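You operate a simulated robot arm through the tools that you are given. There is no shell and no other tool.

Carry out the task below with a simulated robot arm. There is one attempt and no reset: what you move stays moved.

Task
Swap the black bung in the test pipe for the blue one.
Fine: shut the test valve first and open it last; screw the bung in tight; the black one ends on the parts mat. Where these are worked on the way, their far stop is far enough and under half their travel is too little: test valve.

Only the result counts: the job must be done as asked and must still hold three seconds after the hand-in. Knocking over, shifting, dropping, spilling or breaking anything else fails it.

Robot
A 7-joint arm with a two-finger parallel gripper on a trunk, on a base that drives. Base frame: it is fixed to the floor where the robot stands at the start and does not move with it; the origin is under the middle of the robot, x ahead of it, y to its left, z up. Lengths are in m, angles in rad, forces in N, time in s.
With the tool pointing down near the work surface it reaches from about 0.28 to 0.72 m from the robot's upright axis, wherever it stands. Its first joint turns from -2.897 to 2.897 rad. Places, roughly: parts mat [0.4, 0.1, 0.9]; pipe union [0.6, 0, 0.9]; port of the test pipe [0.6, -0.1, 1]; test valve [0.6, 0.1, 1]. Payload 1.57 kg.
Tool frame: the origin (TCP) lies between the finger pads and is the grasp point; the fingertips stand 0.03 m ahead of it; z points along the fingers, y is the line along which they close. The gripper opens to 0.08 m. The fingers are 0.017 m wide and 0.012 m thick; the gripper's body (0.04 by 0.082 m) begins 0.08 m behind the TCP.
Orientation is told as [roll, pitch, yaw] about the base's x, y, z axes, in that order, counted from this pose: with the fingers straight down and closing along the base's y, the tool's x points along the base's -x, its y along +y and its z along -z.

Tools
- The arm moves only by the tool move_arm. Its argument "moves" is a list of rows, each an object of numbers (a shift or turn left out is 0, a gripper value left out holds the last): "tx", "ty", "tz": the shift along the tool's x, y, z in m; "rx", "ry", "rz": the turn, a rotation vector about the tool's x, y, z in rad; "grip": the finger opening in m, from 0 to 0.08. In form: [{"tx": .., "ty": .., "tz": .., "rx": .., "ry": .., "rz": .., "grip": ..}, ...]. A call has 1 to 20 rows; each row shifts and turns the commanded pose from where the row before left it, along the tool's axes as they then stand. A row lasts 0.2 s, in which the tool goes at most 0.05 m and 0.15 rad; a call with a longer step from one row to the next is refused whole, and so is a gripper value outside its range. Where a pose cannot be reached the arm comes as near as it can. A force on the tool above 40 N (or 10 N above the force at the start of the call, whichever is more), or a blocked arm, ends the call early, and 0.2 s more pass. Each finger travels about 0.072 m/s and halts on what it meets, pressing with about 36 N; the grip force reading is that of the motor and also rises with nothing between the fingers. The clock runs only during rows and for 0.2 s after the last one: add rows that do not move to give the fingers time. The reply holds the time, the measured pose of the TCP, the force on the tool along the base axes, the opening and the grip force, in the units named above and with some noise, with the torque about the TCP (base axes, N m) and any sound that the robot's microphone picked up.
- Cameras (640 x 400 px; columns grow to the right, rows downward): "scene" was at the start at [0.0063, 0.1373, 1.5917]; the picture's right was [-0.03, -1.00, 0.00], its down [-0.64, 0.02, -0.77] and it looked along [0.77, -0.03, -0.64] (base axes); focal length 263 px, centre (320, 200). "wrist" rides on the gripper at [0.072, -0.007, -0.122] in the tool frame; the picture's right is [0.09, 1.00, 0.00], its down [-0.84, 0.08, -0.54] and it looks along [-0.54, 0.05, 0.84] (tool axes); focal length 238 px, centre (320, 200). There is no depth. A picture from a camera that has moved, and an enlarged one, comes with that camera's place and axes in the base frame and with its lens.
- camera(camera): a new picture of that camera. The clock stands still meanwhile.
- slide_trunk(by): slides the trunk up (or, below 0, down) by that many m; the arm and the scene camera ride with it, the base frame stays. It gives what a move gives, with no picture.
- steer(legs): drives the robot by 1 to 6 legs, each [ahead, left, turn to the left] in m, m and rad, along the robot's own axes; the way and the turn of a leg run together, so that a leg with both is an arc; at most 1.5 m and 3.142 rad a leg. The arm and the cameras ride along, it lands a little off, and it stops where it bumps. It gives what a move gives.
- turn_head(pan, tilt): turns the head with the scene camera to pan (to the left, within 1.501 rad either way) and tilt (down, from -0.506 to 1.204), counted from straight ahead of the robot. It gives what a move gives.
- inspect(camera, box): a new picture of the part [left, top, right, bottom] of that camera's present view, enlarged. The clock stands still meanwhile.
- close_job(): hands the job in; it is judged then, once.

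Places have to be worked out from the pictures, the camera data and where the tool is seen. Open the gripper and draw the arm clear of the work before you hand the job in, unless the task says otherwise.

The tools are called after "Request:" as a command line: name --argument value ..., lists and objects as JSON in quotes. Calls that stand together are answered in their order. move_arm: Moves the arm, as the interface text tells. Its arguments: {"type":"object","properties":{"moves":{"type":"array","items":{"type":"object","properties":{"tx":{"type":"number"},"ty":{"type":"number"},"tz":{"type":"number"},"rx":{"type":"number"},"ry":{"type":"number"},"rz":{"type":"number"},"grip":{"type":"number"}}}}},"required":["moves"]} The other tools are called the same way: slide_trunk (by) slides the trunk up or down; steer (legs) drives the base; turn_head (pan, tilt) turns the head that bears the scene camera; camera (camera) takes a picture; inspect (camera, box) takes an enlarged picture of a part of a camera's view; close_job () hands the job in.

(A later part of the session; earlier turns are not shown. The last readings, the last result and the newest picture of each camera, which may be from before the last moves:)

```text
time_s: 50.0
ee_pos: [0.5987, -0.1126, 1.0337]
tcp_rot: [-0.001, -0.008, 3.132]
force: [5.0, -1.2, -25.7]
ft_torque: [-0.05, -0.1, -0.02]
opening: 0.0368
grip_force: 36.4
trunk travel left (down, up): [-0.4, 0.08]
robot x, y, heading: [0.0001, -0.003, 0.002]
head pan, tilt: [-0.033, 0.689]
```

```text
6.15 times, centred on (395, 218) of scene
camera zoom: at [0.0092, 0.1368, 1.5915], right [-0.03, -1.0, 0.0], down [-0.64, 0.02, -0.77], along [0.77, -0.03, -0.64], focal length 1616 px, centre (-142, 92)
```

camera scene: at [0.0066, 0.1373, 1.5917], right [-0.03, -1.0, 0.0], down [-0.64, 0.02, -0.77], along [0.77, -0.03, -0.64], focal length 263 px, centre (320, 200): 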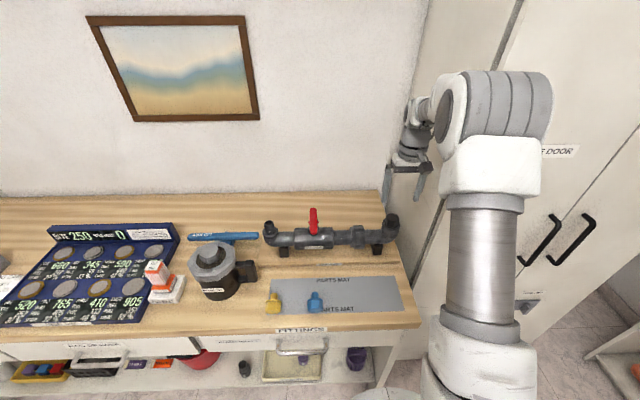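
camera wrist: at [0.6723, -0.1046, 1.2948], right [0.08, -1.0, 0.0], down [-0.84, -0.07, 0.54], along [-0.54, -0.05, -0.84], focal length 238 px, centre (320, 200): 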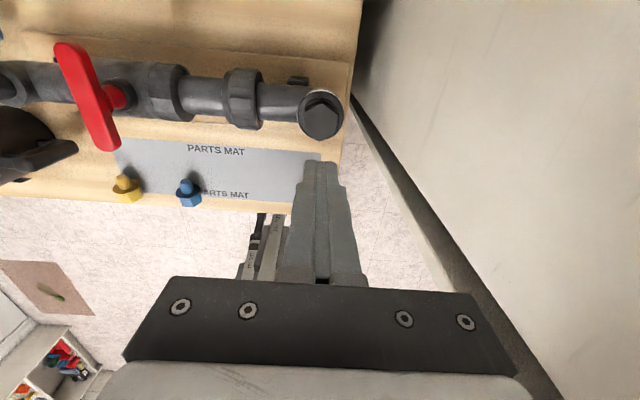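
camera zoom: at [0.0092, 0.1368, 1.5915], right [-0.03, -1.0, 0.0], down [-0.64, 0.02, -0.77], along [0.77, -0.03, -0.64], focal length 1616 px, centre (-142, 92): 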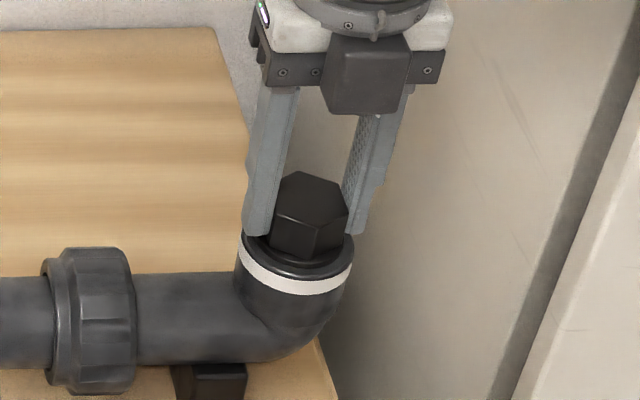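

It is held again (-26 N), so falling back seems to have re-engaged it. I relieve the pull, wind the wrist back and unscrew again, then lift much more slowly.

Request:
move_arm --moves '[{"tz": 0.006}, {"grip": 0.06}, {"grip": 0.06}, {"tz": -0.03}, {"rz": 0.1496}, {"rz": 0.1496}, {"rz": 0.1496}, {"rz": 0.1496}, {"rz": 0.1496}, {"rz": 0.1496}, {"rz": 0.1496}, {"rz": 0.1496}, {"rz": 0.1496}, {"rz": 0.1496}, {"rz": 0.1496}, {"rz": 0.1496}, {"rz": 0.1496}, {"rz": 0.1496}, {"rz": 0.1496}, {"rz": 0.1496}]'

Request:
move_arm --moves '[{"rz": 0.1496}, {"rz": 0.1496}, {"rz": 0.1496}, {"rz": 0.1496}, {"rz": 0.1496}, {"rz": 0.1496}, {"rz": 0.1496}, {"rz": 0.1496}, {"rz": 0.1496}, {"rz": 0.1496}, {"rz": 0.1496}, {"rz": 0.1496}, {"tz": 0.02}, {"tz": 0.01}, {"grip": 0.0}, {"grip": 0.0}, {"grip": 0.0}, {}]'

Request:
inspect --camera "wrist" --box '[260, 90, 400, 220]'

```text
time_s: 54.2
ee_pos: [0.5997, -0.1126, 1.0617]
tcp_rot: [0.001, -0.002, 0.739]
force: [-0.8, 0.6, -0.6]
ft_torque: [0.05, 0.02, 0.01]
opening: 0.0601
grip_force: 0.0
trunk travel left (down, up): [-0.4, 0.08]
robot x, y, heading: [0.0043, -0.0037, 0.006]
head pan, tilt: [-0.033, 0.689]
```

```text
time_s: 58.0
ee_pos: [0.6004, -0.1128, 1.0323]
tcp_rot: [0.002, 0.0, -1.053]
force: [-2.6, 0.0, 7.6]
ft_torque: [-0.02, 0.23, -0.03]
opening: 0.0368
grip_force: 35.8
trunk travel left (down, up): [-0.4, 0.08]
robot x, y, heading: [0.0009, 0.0011, -0.002]
head pan, tilt: [-0.033, 0.689]
```

```text
3.08 times, centred on (330, 155) of wrist
camera zoom: at [0.5589, -0.0522, 1.1538], right [0.82, 0.57, 0.0], down [0.48, -0.69, 0.54], along [0.31, -0.44, -0.84], focal length 733 px, centre (289, 338)
```

zoom: 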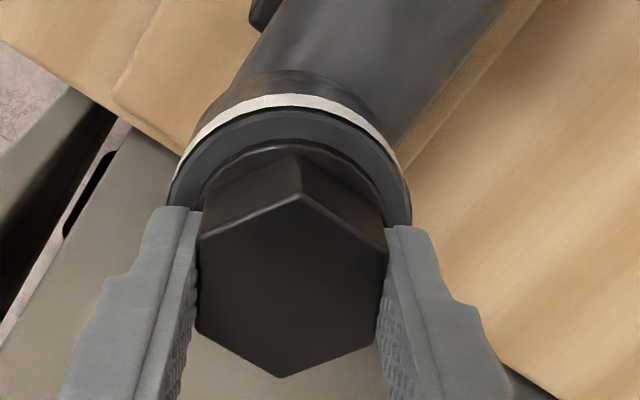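

Gripped square again. I ease off the slight downward press and turn 120° counter-clockwise, then read the forces.

Request:
move_arm --moves '[{"tz": -0.001}, {"rz": -0.14}, {"rz": -0.14}, {"rz": -0.14}, {"rz": -0.14}, {"rz": -0.14}, {"rz": -0.14}, {"rz": -0.14}, {"rz": -0.14}, {"rz": -0.14}, {"rz": -0.14}, {"rz": -0.14}, {"rz": -0.14}, {"rz": -0.14}, {"rz": -0.14}, {"rz": -0.14}]'

Request:
move_arm --moves '[{"tz": -0.002}, {}]'

```text
time_s: 61.4
ee_pos: [0.5999, -0.1124, 1.0327]
tcp_rot: [0.0, -0.001, 1.048]
force: [1.3, 0.1, 0.9]
ft_torque: [0.12, -0.12, -0.3]
opening: 0.0367
grip_force: 36.5
trunk travel left (down, up): [-0.4, 0.08]
robot x, y, heading: [0.0017, -0.0036, -0.001]
head pan, tilt: [-0.033, 0.689]
```

```text
time_s: 62.0
ee_pos: [0.6004, -0.1105, 1.0336]
tcp_rot: [0.001, 0.001, 1.045]
force: [4.7, 1.5, -11.6]
ft_torque: [0.14, -0.35, -0.06]
opening: 0.0368
grip_force: 35.7
trunk travel left (down, up): [-0.4, 0.08]
robot x, y, heading: [0.001, -0.0005, -0.0]
head pan, tilt: [-0.033, 0.689]
```

Still held at 120°. I continue another 120° and test again.

Request:
move_arm --moves '[{"tz": 0.002}, {"rz": -0.14}, {"rz": -0.14}, {"rz": -0.14}, {"rz": -0.14}, {"rz": -0.14}, {"rz": -0.14}, {"rz": -0.14}, {"rz": -0.14}, {"rz": -0.14}, {"rz": -0.14}, {"rz": -0.14}, {"rz": -0.14}, {"rz": -0.14}, {"rz": -0.14}, {"rz": -0.13}]'

Request:
move_arm --moves '[{"tz": -0.002}, {}]'

```text
time_s: 65.4
ee_pos: [0.5993, -0.1122, 1.0338]
tcp_rot: [0.002, -0.001, 3.139]
force: [-0.7, 0.1, 1.5]
ft_torque: [0.0, 0.02, -0.01]
opening: 0.0366
grip_force: 35.7
trunk travel left (down, up): [-0.4, 0.08]
robot x, y, heading: [-0.0002, -0.0037, 0.004]
head pan, tilt: [-0.033, 0.689]
```

```text
time_s: 66.0
ee_pos: [0.5994, -0.1109, 1.0342]
tcp_rot: [0.0, 0.001, 3.134]
force: [-0.7, -0.2, -0.3]
ft_torque: [-0.01, 0.0, 0.01]
opening: 0.0366
grip_force: 36.1
trunk travel left (down, up): [-0.4, 0.08]
robot x, y, heading: [-0.0017, -0.0007, -0.002]
head pan, tilt: [-0.033, 0.689]
```

Now it is free (no pull force). I lift slowly and check whether the grip holds.

Request:
move_arm --moves '[{"tz": -0.002}, {"tz": -0.002}, {"tz": -0.002}, {}]'

Request:
inspect --camera "scene" --box '[360, 185, 430, 250]'

Request:
inspect --camera "wrist" --box '[260, 90, 400, 220]'

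```text
time_s: 67.0
ee_pos: [0.6007, -0.1111, 1.0409]
tcp_rot: [0.0, 0.0, 3.135]
force: [-1.3, 0.4, -0.6]
ft_torque: [0.0, 0.07, 0.0]
opening: 0.0365
grip_force: 36.4
trunk travel left (down, up): [-0.4, 0.08]
robot x, y, heading: [-0.0025, -0.0003, -0.003]
head pan, tilt: [-0.033, 0.689]
```

```text
6.15 times, centred on (395, 218) of scene
camera zoom: at [0.0062, 0.1373, 1.5917], right [-0.03, -1.0, 0.0], down [-0.64, 0.02, -0.77], along [0.77, -0.03, -0.64], focal length 1616 px, centre (-142, 92)
```

zoom: 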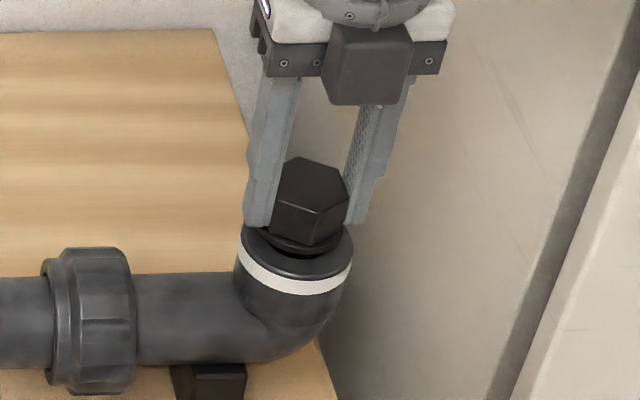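

```text
3.08 times, centred on (330, 155) of wrist
camera zoom: at [0.6721, -0.105, 1.1622], right [0.09, -1.0, 0.0], down [-0.84, -0.07, 0.54], along [-0.54, -0.05, -0.84], focal length 733 px, centre (289, 338)
```

zoom: 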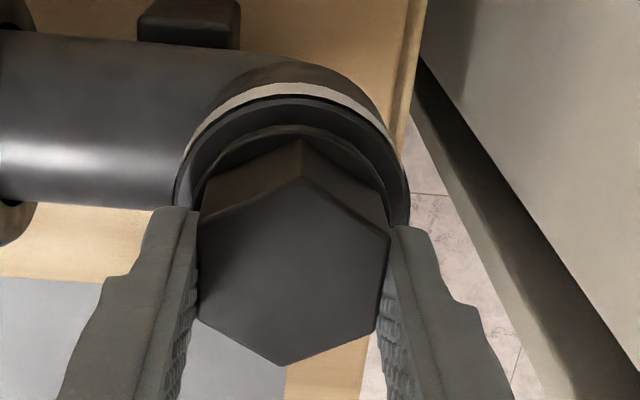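

It's rising, but the head seems to shift relative to the fingers. I zoom in to see whether it is tilting.

Request:
inspect --camera "scene" --box '[378, 203, 412, 235]'

Request:
inspect --camera "wrist" --box '[280, 110, 370, 180]'

```text
12.50 times, centred on (395, 219) of scene
camera zoom: at [0.0062, 0.1373, 1.5917], right [-0.03, -1.0, 0.0], down [-0.64, 0.02, -0.77], along [0.77, -0.03, -0.64], focal length 3283 px, centre (-618, -38)
```

zoom: 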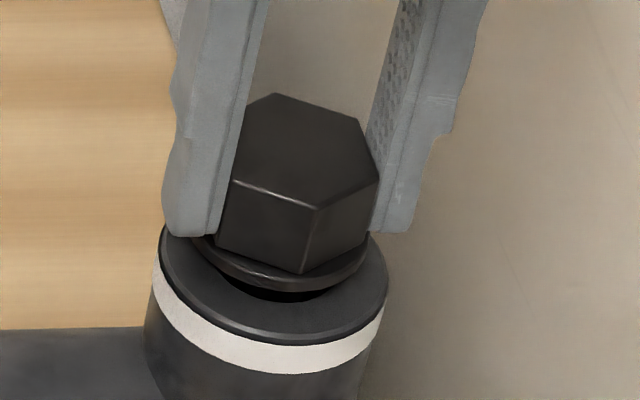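

```text
5.71 times, centred on (325, 145) of wrist
camera zoom: at [0.6721, -0.105, 1.1622], right [0.09, -1.0, 0.0], down [-0.84, -0.07, 0.54], along [-0.54, -0.05, -0.84], focal length 1362 px, centre (291, 514)
```

zoom: 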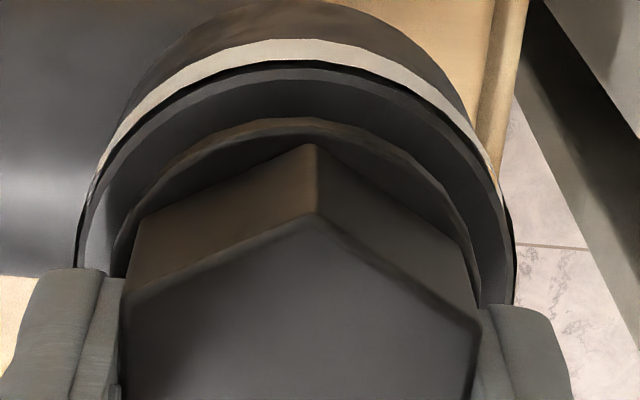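

The bung is slightly tipped in the hole. I continue slowly with a small shift back toward the hole's axis and watch the tilt.

Request:
move_arm --moves '[{"tz": -0.0015}, {"tz": -0.0015}, {"tz": -0.0015}, {}]'

Request:
inspect --camera "scene" --box '[378, 203, 412, 235]'

Request:
inspect --camera "wrist" --box '[260, 90, 400, 220]'

```text
time_s: 68.0
ee_pos: [0.6006, -0.1119, 1.0453]
tcp_rot: [0.0, 0.003, 3.132]
force: [-1.4, 0.4, -0.2]
ft_torque: [-0.02, 0.1, -0.04]
opening: 0.0366
grip_force: 36.0
trunk travel left (down, up): [-0.4, 0.08]
robot x, y, heading: [-0.0016, -0.001, 0.004]
head pan, tilt: [-0.033, 0.689]
```

```text
12.50 times, centred on (395, 219) of scene
camera zoom: at [0.0062, 0.1373, 1.5917], right [-0.03, -1.0, 0.0], down [-0.64, 0.02, -0.77], along [0.77, -0.03, -0.64], focal length 3283 px, centre (-618, -38)
```

zoom: 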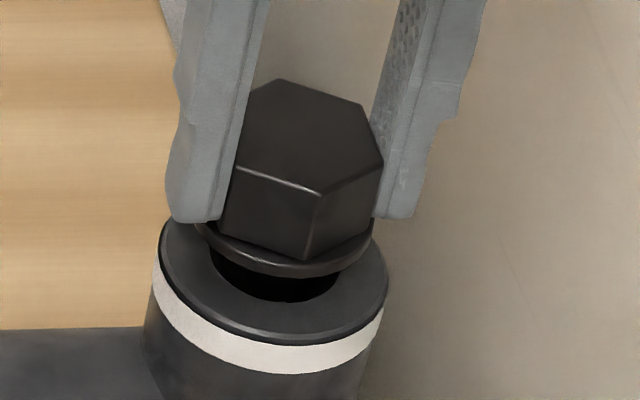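

```text
3.08 times, centred on (330, 155) of wrist
camera zoom: at [0.672, -0.1052, 1.1671], right [0.09, -1.0, 0.0], down [-0.84, -0.07, 0.54], along [-0.54, -0.05, -0.84], focal length 733 px, centre (289, 338)
```

zoom: 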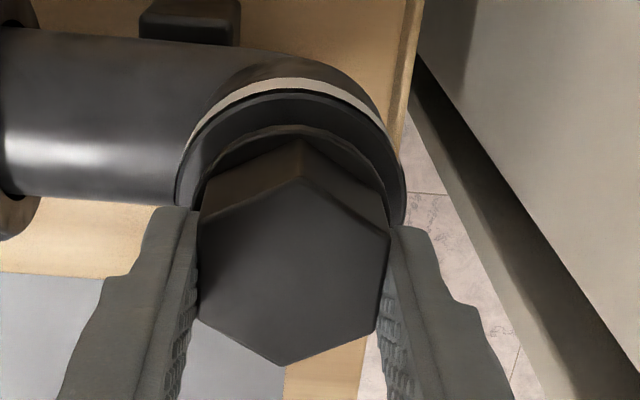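

The bung is rising with the fingers and the grip is steady. I continue up with a 1 mm shift toward -x to ease the rub.

Request:
move_arm --moves '[{"tz": -0.0015, "tx": -0.0007}, {"tz": -0.002}, {"tz": -0.002}, {}]'

Request:
inspect --camera "scene" --box '[378, 203, 412, 235]'

Request:
inspect --camera "wrist" --box '[260, 90, 400, 220]'

```text
time_s: 69.0
ee_pos: [0.5997, -0.1116, 1.0495]
tcp_rot: [0.001, 0.002, 3.136]
force: [0.1, 0.9, 0.2]
ft_torque: [-0.01, -0.01, -0.02]
opening: 0.0368
grip_force: 35.6
trunk travel left (down, up): [-0.4, 0.08]
robot x, y, heading: [0.002, -0.0002, -0.004]
head pan, tilt: [-0.033, 0.689]
```

```text
12.50 times, centred on (395, 219) of scene
camera zoom: at [0.0063, 0.1373, 1.5917], right [-0.03, -1.0, 0.0], down [-0.64, 0.02, -0.77], along [0.77, -0.03, -0.64], focal length 3283 px, centre (-618, -38)
```

zoom: 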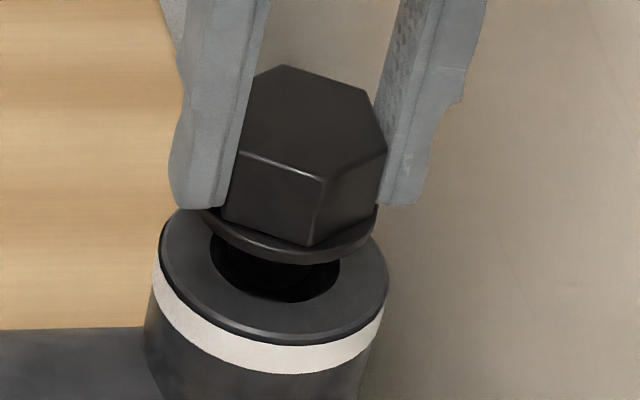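

```text
3.08 times, centred on (330, 155) of wrist
camera zoom: at [0.6715, -0.1051, 1.1723], right [0.09, -1.0, 0.0], down [-0.84, -0.07, 0.54], along [-0.54, -0.05, -0.84], focal length 733 px, centre (289, 338)
```

zoom: 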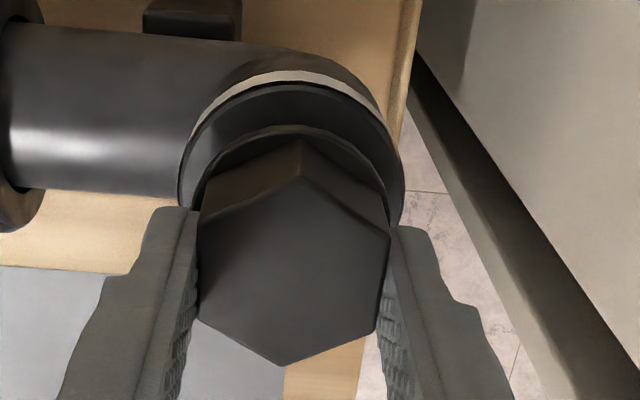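

Steady. I continue lifting slowly another 20 mm until it is clear of the hole.

Request:
move_arm --moves '[{"tz": -0.002}, {"tz": -0.002}, {"tz": -0.002}, {"tz": -0.002}, {"tz": -0.002}, {"tz": -0.002}, {}]'

Request:
inspect --camera "scene" --box '[370, 190, 420, 235]'

Request:
inspect --camera "wrist" --box '[260, 90, 400, 220]'

```text
time_s: 70.6
ee_pos: [0.5987, -0.1119, 1.0627]
tcp_rot: [-0.001, 0.001, 3.135]
force: [0.0, 0.3, -0.2]
ft_torque: [0.03, 0.01, -0.01]
opening: 0.0365
grip_force: 35.8
trunk travel left (down, up): [-0.4, 0.08]
robot x, y, heading: [-0.0012, 0.0016, 0.002]
head pan, tilt: [-0.033, 0.689]
```

```text
8.89 times, centred on (395, 212) of scene
camera zoom: at [0.0063, 0.1373, 1.5917], right [-0.03, -1.0, 0.0], down [-0.64, 0.02, -0.77], along [0.77, -0.03, -0.64], focal length 2334 px, centre (-347, 89)
```

zoom: 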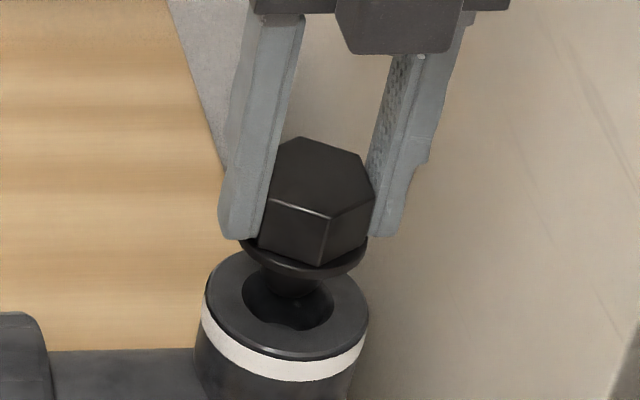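

```text
3.08 times, centred on (330, 155) of wrist
camera zoom: at [0.6714, -0.1051, 1.1842], right [0.09, -1.0, 0.0], down [-0.84, -0.07, 0.54], along [-0.54, -0.05, -0.84], focal length 733 px, centre (289, 338)
```

zoom: 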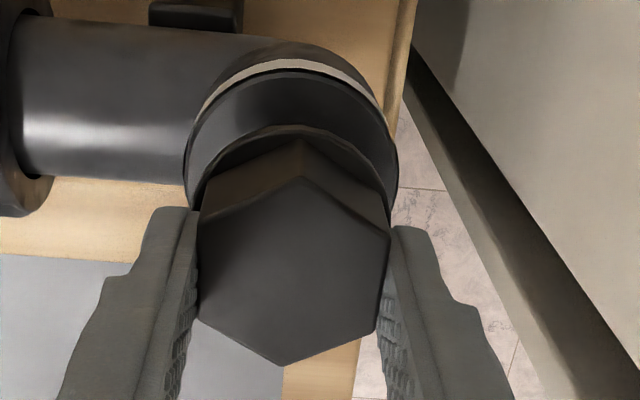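

The thread is now coming out; the grip holds. I keep lifting.

Request:
move_arm --moves '[{"tz": -0.003}, {"tz": -0.003}, {"tz": -0.003}, {"tz": -0.004}, {"tz": -0.004}, {"tz": -0.005}, {"tz": -0.006}, {}]'

Request:
inspect --camera "scene" --box '[360, 170, 430, 235]'

```text
time_s: 72.4
ee_pos: [0.5993, -0.1118, 1.0913]
tcp_rot: [0.0, 0.003, 3.136]
force: [-0.1, 1.1, -0.3]
ft_torque: [0.03, -0.02, -0.01]
opening: 0.0367
grip_force: 36.1
trunk travel left (down, up): [-0.4, 0.08]
robot x, y, heading: [-0.0008, -0.0, -0.002]
head pan, tilt: [-0.033, 0.689]
```

```text
6.15 times, centred on (395, 202) of scene
camera zoom: at [0.0063, 0.1373, 1.5917], right [-0.03, -1.0, 0.0], down [-0.64, 0.02, -0.77], along [0.77, -0.03, -0.64], focal length 1616 px, centre (-142, 185)
```

zoom: 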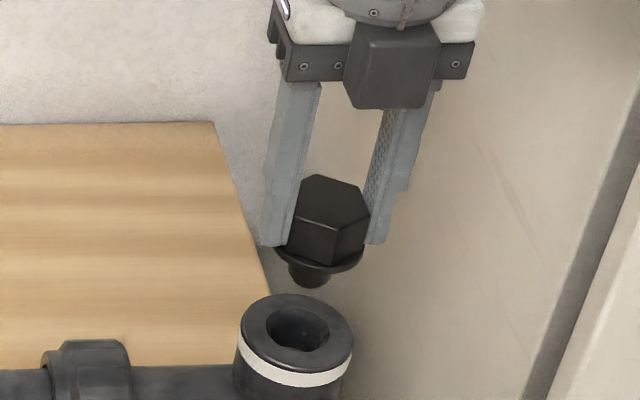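

The black bung is out and securely held. I raise it higher and back the robot off 0.25 m, so I'll have room to tip the tool forward over the mat.

Request:
move_arm --moves '[{"tz": -0.01}, {"tz": -0.015}, {"tz": -0.02}, {"tz": -0.02}, {"tz": -0.02}, {"tz": -0.02}, {"tx": -0.02}, {"tx": -0.025}, {"tx": -0.025}, {"tx": -0.025}, {"tx": -0.025}, {}]'

Request:
camera --camera "wrist"

```text
time_s: 75.0
ee_pos: [0.4793, -0.1105, 1.1949]
tcp_rot: [0.0, 0.001, 3.133]
force: [0.0, 0.2, 0.4]
ft_torque: [-0.01, -0.01, 0.0]
opening: 0.0369
grip_force: 36.5
trunk travel left (down, up): [-0.4, 0.08]
robot x, y, heading: [-0.0004, 0.0004, 0.001]
head pan, tilt: [-0.033, 0.689]
```

```text
taken
camera wrist: at [0.5511, -0.104, 1.3164], right [0.09, -1.0, 0.0], down [-0.84, -0.07, 0.54], along [-0.54, -0.05, -0.84], focal length 238 px, centre (320, 200)
```

wrist: 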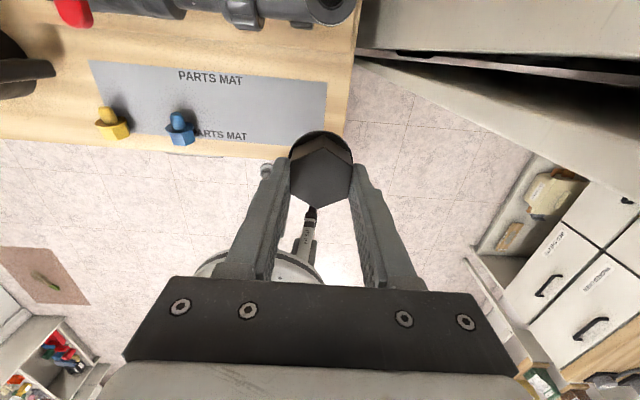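

The way behind is clear floor. I drive straight back 0.25 m.

Request:
steer --legs '[[-0.25, 0, 0]]'

Request:
camera --camera "scene"

Request:
camera --camera "wrist"

```text
time_s: 77.2
ee_pos: [0.2257, -0.1105, 1.1945]
tcp_rot: [0.001, 0.003, 3.136]
force: [0.8, 0.1, 0.7]
ft_torque: [-0.01, 0.02, 0.05]
opening: 0.0365
grip_force: 36.1
trunk travel left (down, up): [-0.4, 0.08]
robot x, y, heading: [-0.2542, -0.0003, -0.008]
head pan, tilt: [-0.033, 0.689]
```

```text
taken
camera scene: at [-0.246, 0.1373, 1.5917], right [-0.03, -1.0, 0.0], down [-0.64, 0.02, -0.77], along [0.77, -0.03, -0.64], focal length 263 px, centre (320, 200)
```

scene: 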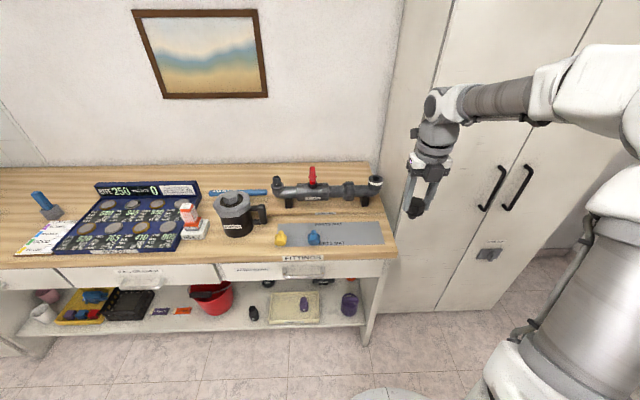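

```text
taken
camera wrist: at [0.2992, -0.1039, 1.3164], right [0.09, -1.0, 0.0], down [-0.84, -0.07, 0.54], along [-0.54, -0.05, -0.84], focal length 238 px, centre (320, 200)
```

wrist: 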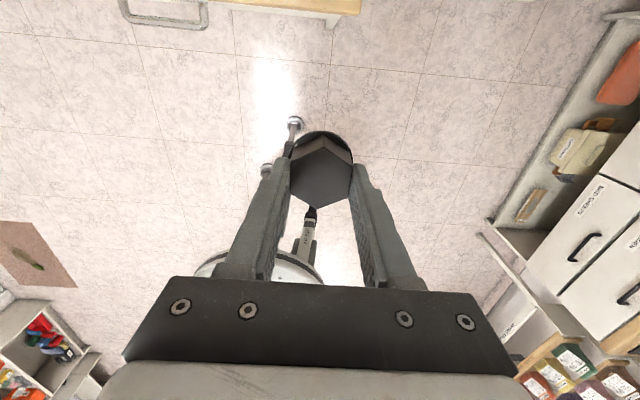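

I bring the bung to y ≈ -0.03 and tip the tool forward about 70° in free air to check that this pose can be reached.

Request:
move_arm --moves '[{"ty": -0.04}, {"ty": -0.04}, {"ry": 0.14}, {"ry": 0.14}, {"ry": 0.14}, {"ry": 0.14}, {"ry": 0.14}, {}]'

Request:
camera --camera "scene"

Request:
camera --camera "wrist"

```text
time_s: 79.0
ee_pos: [0.2267, -0.0318, 1.1947]
tcp_rot: [0.0, 0.701, 3.135]
force: [0.2, -0.1, -0.6]
ft_torque: [-0.03, -0.01, -0.04]
opening: 0.0368
grip_force: 35.9
trunk travel left (down, up): [-0.4, 0.08]
robot x, y, heading: [-0.2512, 0.0015, -0.0]
head pan, tilt: [-0.033, 0.689]
```

```text
taken
camera scene: at [-0.2459, 0.1373, 1.5917], right [-0.03, -1.0, 0.0], down [-0.64, 0.02, -0.77], along [0.77, -0.03, -0.64], focal length 263 px, centre (320, 200)
```

scene: 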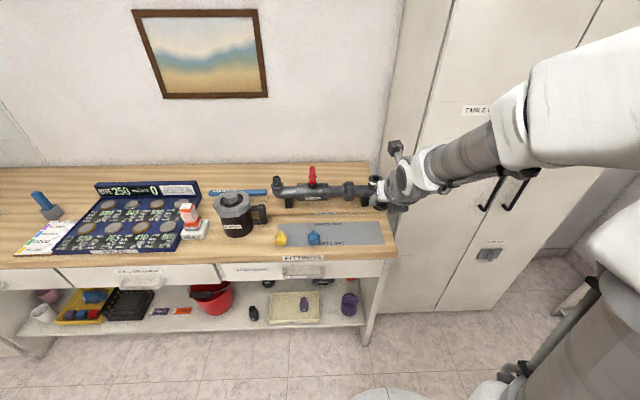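

```text
taken
camera wrist: at [0.2041, -0.0235, 1.334], right [0.06, -1.0, 0.06], down [-0.99, -0.07, -0.13], along [0.13, -0.05, -0.99], focal length 238 px, centre (320, 200)
```

wrist: 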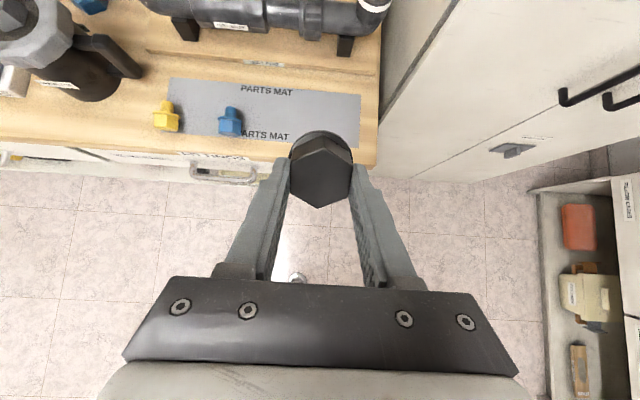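

The pose is fine; I continue tipping to about 70°.

Request:
move_arm --moves '[{"ry": 0.13}, {"ry": 0.13}, {"ry": 0.13}, {"ry": 0.13}, {}]'

Request:
camera --camera "scene"

Request:
camera --camera "wrist"

```text
time_s: 80.2
ee_pos: [0.23, -0.0319, 1.195]
tcp_rot: [-0.016, 1.156, 3.12]
force: [0.2, -0.9, -0.6]
ft_torque: [0.04, 0.01, 0.03]
opening: 0.0367
grip_force: 35.8
out of reach, approached as far as the arm can: row 3, 4
trunk travel left (down, up): [-0.4, 0.08]
robot x, y, heading: [-0.2516, -0.0001, 0.002]
head pan, tilt: [-0.033, 0.689]
```

```text
taken
camera scene: at [-0.246, 0.1359, 1.5919], right [-0.03, -1.0, 0.0], down [-0.64, 0.02, -0.77], along [0.77, -0.03, -0.64], focal length 263 px, centre (320, 200)
```

scene: 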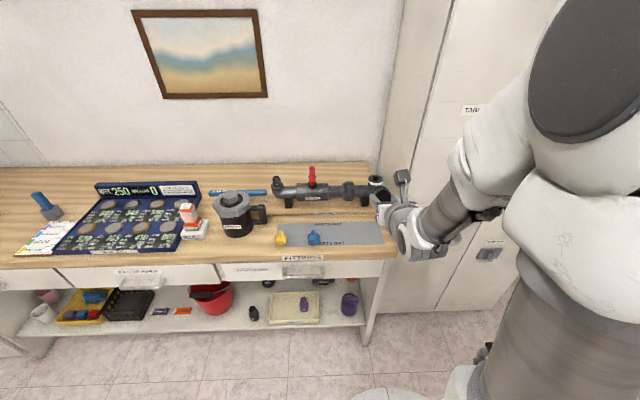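

```text
taken
camera wrist: at [0.1482, -0.0254, 1.31], right [0.03, -1.0, 0.08], down [-0.83, -0.07, -0.55], along [0.55, -0.05, -0.83], focal length 238 px, centre (320, 200)
```

wrist: 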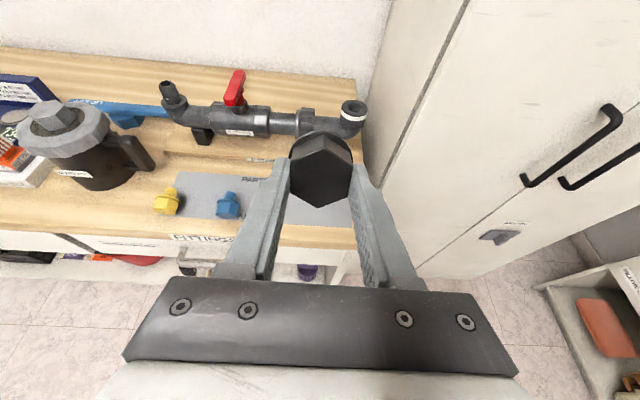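

Close to its reach limit here (about 66°). I move forward over the mat's height line, where the arm has more room.

Request:
move_arm --moves '[{"tx": 0.0163, "tz": 0.0446}, {"tx": 0.0163, "tz": 0.0446}, {"tx": 0.0163, "tz": 0.0446}, {"tx": 0.0163, "tz": 0.0446}, {}]'

Request:
camera --camera "wrist"

Request:
camera --camera "scene"

```text
time_s: 81.5
ee_pos: [0.42, -0.0326, 1.183]
tcp_rot: [-0.011, 1.155, 3.124]
force: [0.7, -0.2, -0.6]
ft_torque: [0.01, -0.02, 0.02]
opening: 0.0368
grip_force: 35.0
trunk travel left (down, up): [-0.4, 0.08]
robot x, y, heading: [-0.2499, 0.0015, 0.0]
head pan, tilt: [-0.033, 0.689]
```

```text
taken
camera wrist: at [0.3382, -0.0251, 1.2978], right [0.03, -1.0, 0.08], down [-0.83, -0.07, -0.55], along [0.55, -0.05, -0.83], focal length 238 px, centre (320, 200)
```

wrist: 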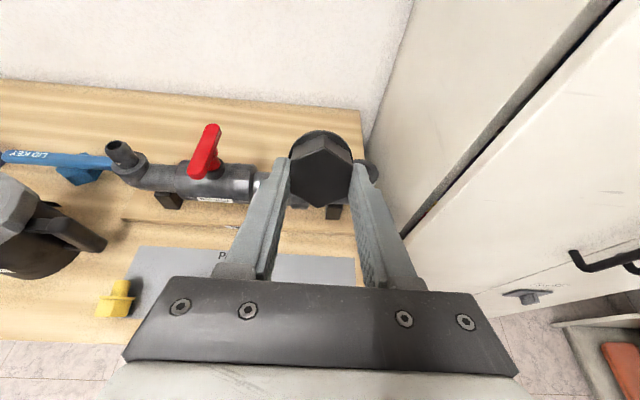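

```text
taken
camera scene: at [-0.2456, 0.1373, 1.5917], right [-0.03, -1.0, 0.0], down [-0.64, 0.02, -0.77], along [0.77, -0.03, -0.64], focal length 263 px, centre (320, 200)
```

scene: 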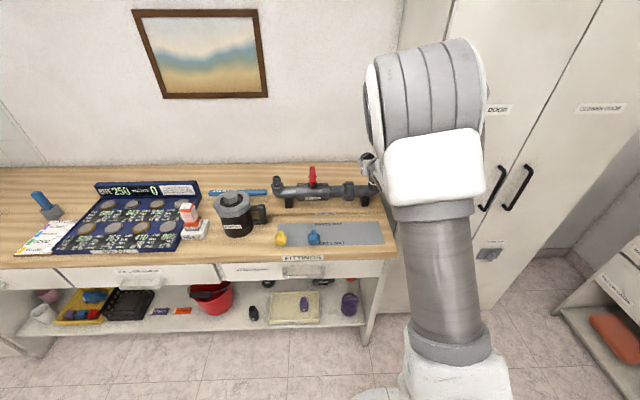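

The command follows the reached pose (66°). I now shift back 27 mm and descend vertically toward the mat to z ≈ 0.95.

Request:
move_arm --moves '[{"tx": -0.0109, "tz": -0.0247}, {"tx": -0.0357, "tz": 0.01574}, {"tx": -0.0357, "tz": 0.01574}, {"tx": -0.0357, "tz": 0.01574}, {"tx": -0.0357, "tz": 0.01574}, {"tx": -0.0357, "tz": 0.01574}, {"tx": -0.0357, "tz": 0.01574}, {}]'

Request:
camera --camera "wrist"

Request:
inspect --camera "scene" --box '[260, 180, 420, 280]'

```text
time_s: 83.2
ee_pos: [0.3933, -0.0306, 0.949]
tcp_rot: [-0.014, 1.159, 3.125]
force: [-0.1, 0.0, -0.7]
ft_torque: [-0.03, -0.03, -0.04]
opening: 0.0364
grip_force: 35.7
trunk travel left (down, up): [-0.4, 0.08]
robot x, y, heading: [-0.2527, 0.0009, 0.0]
head pan, tilt: [-0.033, 0.689]
```

```text
taken
camera wrist: at [0.3108, -0.0229, 1.0632], right [0.03, -1.0, 0.08], down [-0.83, -0.07, -0.55], along [0.55, -0.05, -0.83], focal length 238 px, centre (320, 200)
```

wrist: 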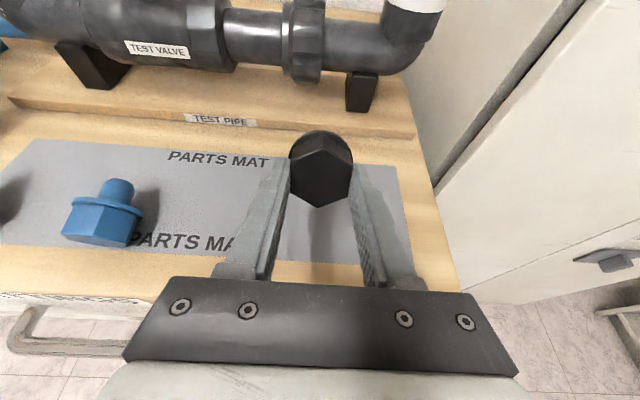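

```text
4.00 times, centred on (340, 230) of scene
camera zoom: at [-0.2457, 0.1373, 1.5917], right [-0.03, -1.0, 0.0], down [-0.64, 0.02, -0.77], along [0.77, -0.03, -0.64], focal length 1050 px, centre (240, 80)
```

zoom: 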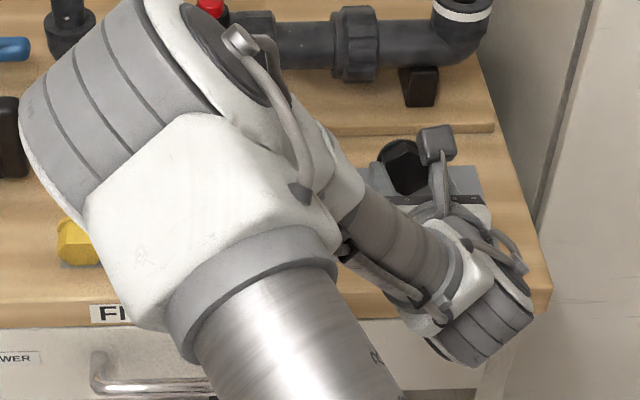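

Everything is clear; the black bung hangs over the free right half of the mat. I lower slowly until contact.

Request:
move_arm --moves '[{"tx": -0.0092, "tz": 0.004}, {"tx": -0.0092, "tz": 0.004}, {"tx": -0.0046, "tz": 0.002}, {}]'

Request:
camera --camera "wrist"

```text
time_s: 84.2
ee_pos: [0.3927, -0.03, 0.9229]
tcp_rot: [-0.012, 1.157, 3.124]
force: [-0.2, 0.9, 0.8]
ft_torque: [0.01, -0.02, 0.03]
opening: 0.0368
grip_force: 35.7
trunk travel left (down, up): [-0.4, 0.08]
robot x, y, heading: [-0.2495, -0.001, 0.0]
head pan, tilt: [-0.033, 0.689]
```

```text
taken
camera wrist: at [0.3107, -0.0232, 1.0389], right [0.03, -1.0, 0.08], down [-0.83, -0.07, -0.55], along [0.55, -0.05, -0.83], focal length 238 px, centre (320, 200)
```

wrist: 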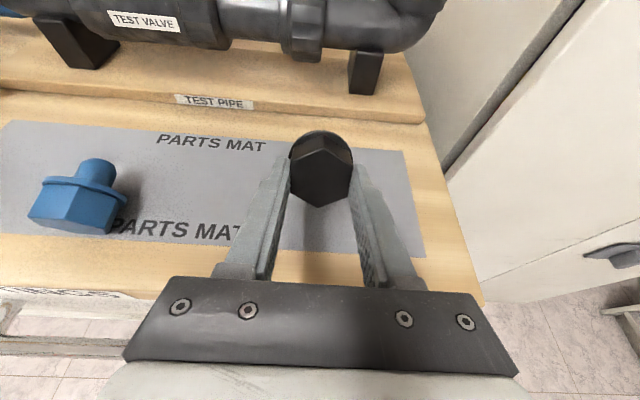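

No contact yet at TCP z 0.923. I continue in 2 mm steps.

Request:
move_arm --moves '[{"tx": -0.0018, "tz": 0.0008}, {"tx": -0.0018, "tz": 0.0008}, {"tx": -0.0018, "tz": 0.0008}, {}]'

Request:
move_arm --moves '[{"tx": -0.0018, "tz": 0.0008}, {"tx": -0.0018, "tz": 0.0008}, {}]'

Request:
camera --camera "wrist"

```text
time_s: 85.2
ee_pos: [0.3937, -0.0302, 0.9182]
tcp_rot: [-0.014, 1.157, 3.122]
force: [0.2, 0.5, -0.7]
ft_torque: [0.02, 0.01, 0.0]
opening: 0.0365
grip_force: 35.7
trunk travel left (down, up): [-0.4, 0.08]
robot x, y, heading: [-0.2547, -0.0003, 0.002]
head pan, tilt: [-0.033, 0.689]
```

```text
time_s: 86.0
ee_pos: [0.3932, -0.0308, 0.9151]
tcp_rot: [-0.013, 1.158, 3.122]
force: [0.3, -0.5, -1.1]
ft_torque: [0.0, 0.02, 0.01]
opening: 0.0365
grip_force: 35.6
trunk travel left (down, up): [-0.4, 0.08]
robot x, y, heading: [-0.2512, 0.0028, 0.001]
head pan, tilt: [-0.033, 0.689]
```

```text
taken
camera wrist: at [0.311, -0.023, 1.0289], right [0.03, -1.0, 0.08], down [-0.83, -0.07, -0.55], along [0.55, -0.05, -0.83], focal length 238 px, centre (320, 200)
```

wrist: 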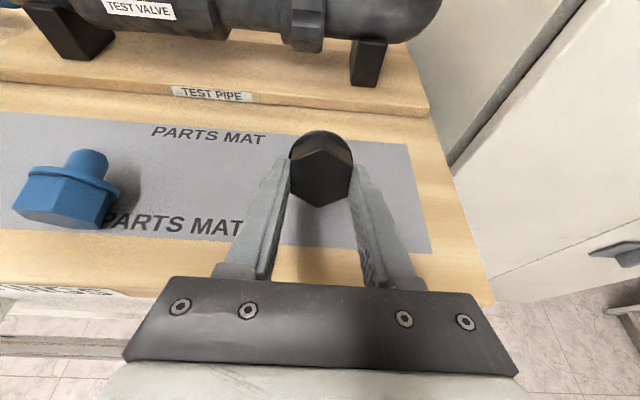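

Request:
move_arm --moves '[{"tx": -0.0018, "tz": 0.0008}, {"tx": -0.0018, "tz": 0.0008}, {}]'

Request:
move_arm --moves '[{"tx": -0.0018, "tz": 0.0008}, {"tx": -0.0018, "tz": 0.0008}, {}]'

```text
time_s: 86.8
ee_pos: [0.3935, -0.0308, 0.9107]
tcp_rot: [-0.016, 1.156, 3.123]
force: [0.0, 0.2, -1.5]
ft_torque: [-0.01, 0.05, 0.03]
opening: 0.0367
grip_force: 35.9
trunk travel left (down, up): [-0.4, 0.08]
robot x, y, heading: [-0.2562, 0.0019, -0.0]
head pan, tilt: [-0.033, 0.689]
```

```text
time_s: 87.7
ee_pos: [0.3929, -0.0312, 0.9064]
tcp_rot: [-0.014, 1.158, 3.125]
force: [-0.3, 0.1, -0.9]
ft_torque: [0.0, -0.02, 0.0]
opening: 0.0366
grip_force: 35.9
trunk travel left (down, up): [-0.4, 0.08]
robot x, y, heading: [-0.2501, 0.0026, -0.005]
head pan, tilt: [-0.033, 0.689]
```

Still no contact at 0.906; I go on lowering in small steps.

Request:
move_arm --moves '[{"tx": -0.0018, "tz": 0.0008}, {"tx": -0.0018, "tz": 0.0008}, {}]'

Request:
inspect --camera "wrist" --box '[240, 100, 400, 240]'

```text
time_s: 88.5
ee_pos: [0.3932, -0.0306, 0.9023]
tcp_rot: [-0.011, 1.157, 3.124]
force: [-0.4, 0.4, 0.1]
ft_torque: [0.03, -0.03, -0.01]
opening: 0.0365
grip_force: 36.5
trunk travel left (down, up): [-0.4, 0.08]
robot x, y, heading: [-0.2497, 0.0039, 0.0]
head pan, tilt: [-0.033, 0.689]
```

```text
2.86 times, centred on (320, 170) of wrist
camera zoom: at [0.3111, -0.0233, 1.0172], right [0.03, -1.0, 0.08], down [-0.83, -0.07, -0.55], along [0.55, -0.05, -0.83], focal length 681 px, centre (320, 286)
```

zoom: 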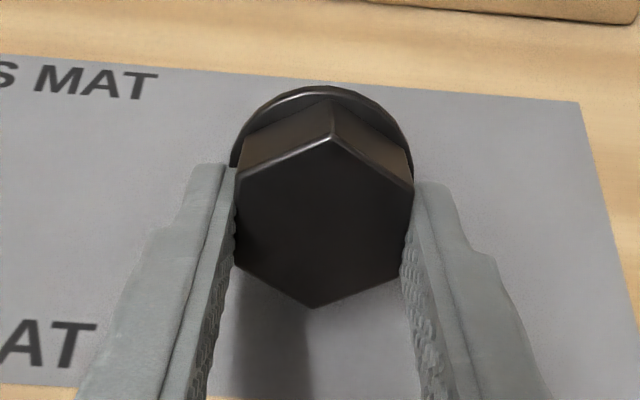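

The mat seems to be at z ≈ 0.87, so the flange should be nearly touching. I continue in small steps.

Request:
move_arm --moves '[{"tx": -0.0018, "tz": 0.0008}, {}]'

Request:
move_arm --moves '[{"tx": -0.0018, "tz": 0.0008}, {}]'

Request:
move_arm --moves '[{"tx": -0.0018, "tz": 0.0008}, {}]'

```text
time_s: 89.0
ee_pos: [0.3926, -0.0308, 0.9017]
tcp_rot: [-0.014, 1.157, 3.123]
force: [-1.4, -0.5, -1.0]
ft_torque: [0.01, 0.01, 0.04]
opening: 0.0366
grip_force: 36.4
trunk travel left (down, up): [-0.4, 0.08]
robot x, y, heading: [-0.2511, 0.0018, -0.0]
head pan, tilt: [-0.033, 0.689]
```

```text
time_s: 89.7
ee_pos: [0.3938, -0.0293, 0.8979]
tcp_rot: [-0.015, 1.157, 3.123]
force: [0.2, 0.4, 0.8]
ft_torque: [0.0, 0.01, 0.0]
opening: 0.0366
grip_force: 36.3
trunk travel left (down, up): [-0.4, 0.08]
robot x, y, heading: [-0.2515, -0.0006, 0.003]
head pan, tilt: [-0.033, 0.689]
```

```text
time_s: 90.2
ee_pos: [0.3924, -0.0304, 0.8975]
tcp_rot: [-0.013, 1.156, 3.124]
force: [-0.3, 0.3, -0.4]
ft_torque: [0.02, -0.01, 0.02]
opening: 0.0369
grip_force: 35.8
trunk travel left (down, up): [-0.4, 0.08]
robot x, y, heading: [-0.2545, 0.0033, -0.001]
head pan, tilt: [-0.033, 0.689]
```

No contact at 0.897. I continue.

Request:
move_arm --moves '[{"tx": -0.0018, "tz": 0.0008}, {"tx": -0.0018, "tz": 0.0008}, {}]'

Request:
move_arm --moves '[{"tx": -0.0018, "tz": 0.0008}, {"tx": -0.0018, "tz": 0.0008}, {}]'

Request:
inspect --camera "wrist" --box '[240, 100, 400, 240]'

Request:
inspect --camera "scene" --box '[320, 200, 420, 280]'

```text
time_s: 91.0
ee_pos: [0.394, -0.0305, 0.8936]
tcp_rot: [-0.013, 1.158, 3.125]
force: [-1.4, -0.3, -1.0]
ft_torque: [-0.02, 0.0, 0.02]
opening: 0.0367
grip_force: 35.7
trunk travel left (down, up): [-0.4, 0.08]
robot x, y, heading: [-0.2541, 0.0009, 0.004]
head pan, tilt: [-0.033, 0.689]
```

```text
time_s: 91.8
ee_pos: [0.3935, -0.0305, 0.8915]
tcp_rot: [-0.014, 1.16, 3.122]
force: [-1.9, 0.0, 12.8]
ft_torque: [-0.04, -0.25, 0.03]
opening: 0.0365
grip_force: 35.8
trunk travel left (down, up): [-0.4, 0.08]
robot x, y, heading: [-0.2496, -0.0022, -0.004]
head pan, tilt: [-0.033, 0.689]
```

```text
2.86 times, centred on (320, 170) of wrist
camera zoom: at [0.311, -0.0236, 1.0054], right [0.03, -1.0, 0.08], down [-0.83, -0.07, -0.55], along [0.56, -0.05, -0.83], focal length 681 px, centre (320, 286)
```

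zoom: 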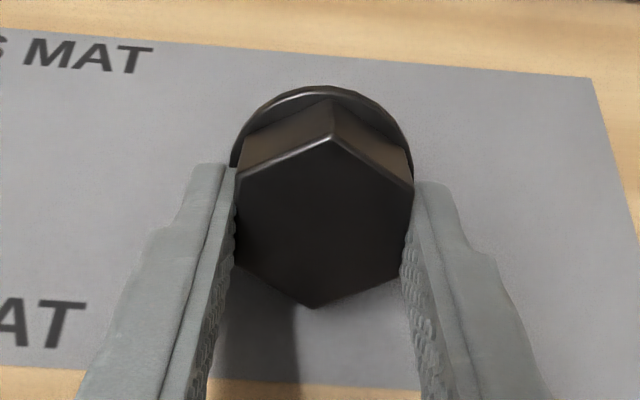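

```text
5.00 times, centred on (370, 240) of scene
camera zoom: at [-0.2471, 0.1373, 1.5919], right [-0.03, -1.0, 0.0], down [-0.63, 0.02, -0.77], along [0.77, -0.03, -0.63], focal length 1313 px, centre (70, 0)
```

zoom: 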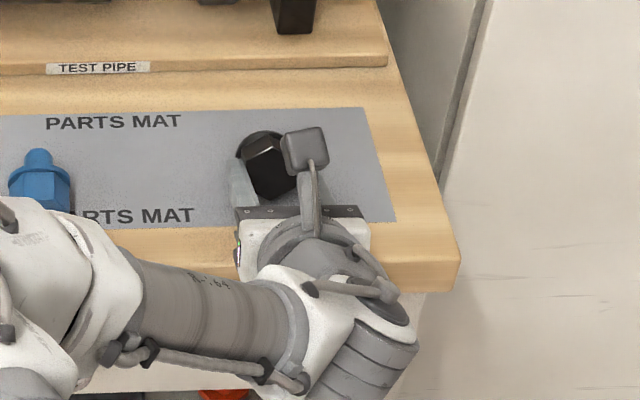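

Contact at TCP z ≈ 0.891 (13 N, about 2 cm ahead of the TCP: the flange rim). I open the fingers gently and let it settle.

Request:
move_arm --moves '[{"tx": 0.0009, "tz": -0.0004}, {"grip": 0.042}, {"grip": 0.05}, {"grip": 0.06}, {"grip": 0.07}, {}, {}]'

Request:
camera --camera "wrist"

Request:
inspect --camera "scene" --box '[320, 200, 420, 280]'

```text
time_s: 93.5
ee_pos: [0.3921, -0.031, 0.8896]
tcp_rot: [-0.014, 1.157, 3.122]
force: [0.5, 0.5, 0.4]
ft_torque: [0.01, 0.02, -0.02]
opening: 0.0698
grip_force: 0.0
trunk travel left (down, up): [-0.4, 0.08]
robot x, y, heading: [-0.2525, -0.0027, -0.003]
head pan, tilt: [-0.033, 0.689]
```

```text
taken
camera wrist: at [0.311, -0.0233, 1.0043], right [0.03, -1.0, 0.08], down [-0.83, -0.07, -0.55], along [0.55, -0.05, -0.83], focal length 238 px, centre (320, 200)
```

wrist: 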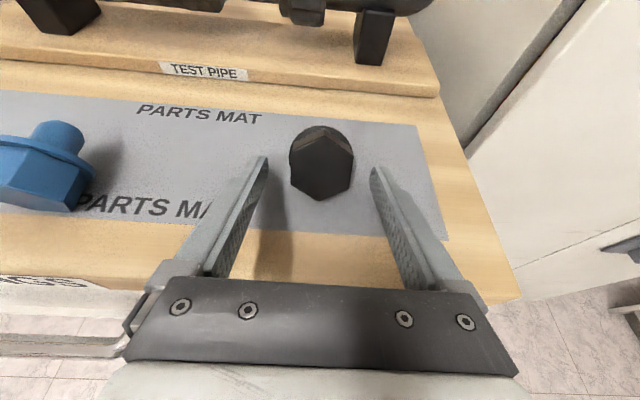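

```text
5.00 times, centred on (370, 240) of scene
camera zoom: at [-0.2459, 0.1373, 1.5917], right [-0.03, -1.0, 0.0], down [-0.64, 0.02, -0.77], along [0.77, -0.03, -0.64], focal length 1313 px, centre (70, 0)
```

zoom: 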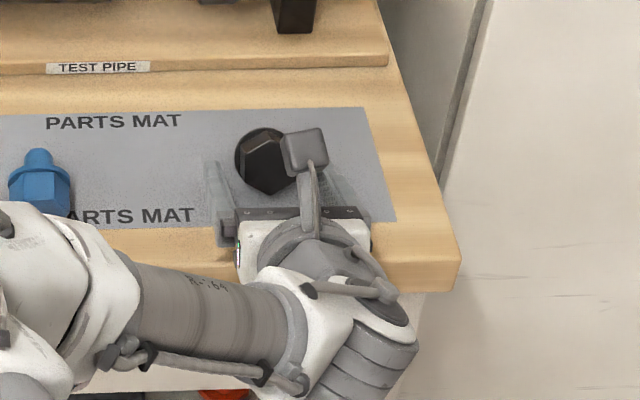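

The black bung rests on the mat, tip and flange down. I withdraw backwards along the tool axis, rise, and move across to face the blue bung.

Request:
move_arm --moves '[{"tz": -0.03}, {"tz": -0.04}, {"tz": -0.03, "grip": 0.08}, {"tx": 0.03}, {"tx": 0.03}, {"ty": -0.042}, {"ty": -0.042}, {"ty": -0.042}, {"ty": -0.042}, {}]'

Request:
camera --camera "wrist"

Request:
camera --camera "scene"

```text
time_s: 95.7
ee_pos: [0.3262, 0.1372, 0.9861]
tcp_rot: [-0.01, 1.158, 3.12]
force: [0.5, -0.2, -0.3]
ft_torque: [-0.01, 0.03, 0.01]
opening: 0.0799
grip_force: 0.2
trunk travel left (down, up): [-0.4, 0.08]
robot x, y, heading: [-0.2511, -0.0008, 0.003]
head pan, tilt: [-0.033, 0.689]
```

```text
taken
camera wrist: at [0.2447, 0.1449, 1.1003], right [0.03, -1.0, 0.08], down [-0.83, -0.07, -0.55], along [0.55, -0.05, -0.83], focal length 238 px, centre (320, 200)
```

wrist: 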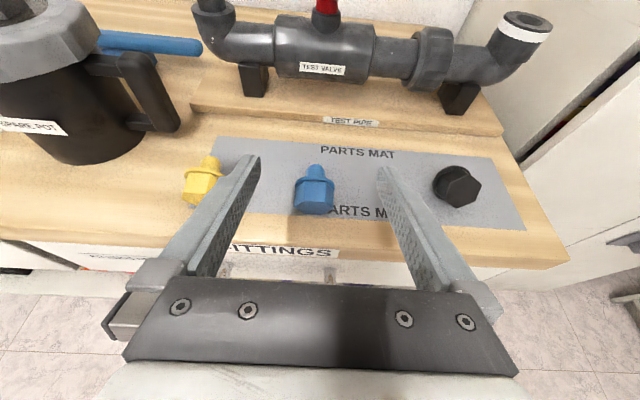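

```text
taken
camera scene: at [-0.246, 0.1374, 1.5917], right [-0.03, -1.0, 0.0], down [-0.64, 0.02, -0.77], along [0.77, -0.03, -0.64], focal length 263 px, centre (320, 200)
```

scene: 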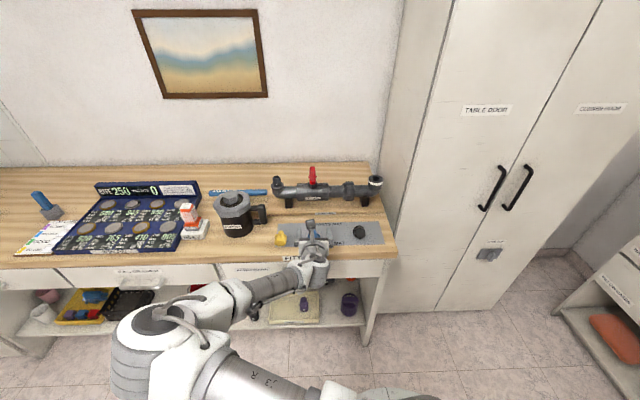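

Good view. I zoom on the blue bung and on the black one to see how each lies.

Request:
inspect --camera "wrist" --box '[270, 145, 360, 225]'

Request:
inspect --camera "wrist" --box '[420, 145, 510, 225]'

Request:
inspect --camera "scene" --box '[270, 205, 400, 270]'

```text
5.00 times, centred on (315, 185) of wrist
camera zoom: at [0.2447, 0.1449, 1.1003], right [0.03, -1.0, 0.08], down [-0.83, -0.07, -0.55], along [0.55, -0.05, -0.83], focal length 1192 px, centre (345, 275)
```

zoom: 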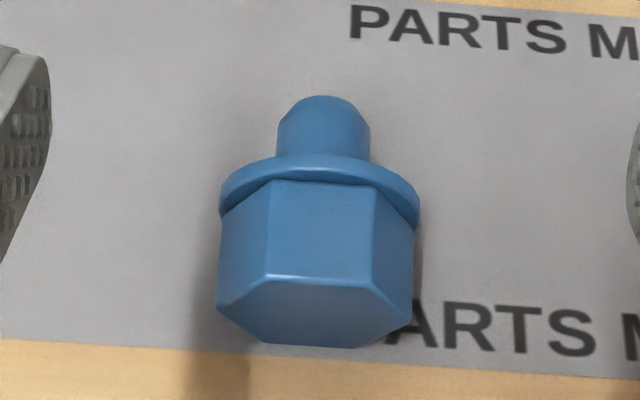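

```text
5.00 times, centred on (465, 185) of wrist
camera zoom: at [0.2447, 0.1449, 1.1003], right [0.03, -1.0, 0.08], down [-0.83, -0.07, -0.55], along [0.55, -0.05, -0.83], focal length 1192 px, centre (-405, 275)
```

zoom: 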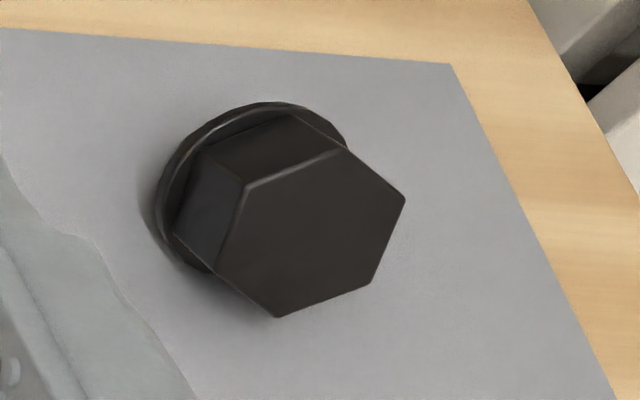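

```text
4.92 times, centred on (335, 238) of scene
camera zoom: at [-0.246, 0.1374, 1.5917], right [-0.03, -1.0, 0.0], down [-0.64, 0.02, -0.77], along [0.77, -0.03, -0.64], focal length 1293 px, centre (246, 15)
```

zoom: 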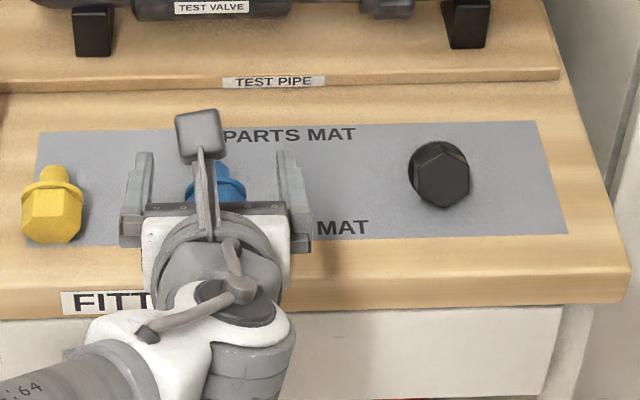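

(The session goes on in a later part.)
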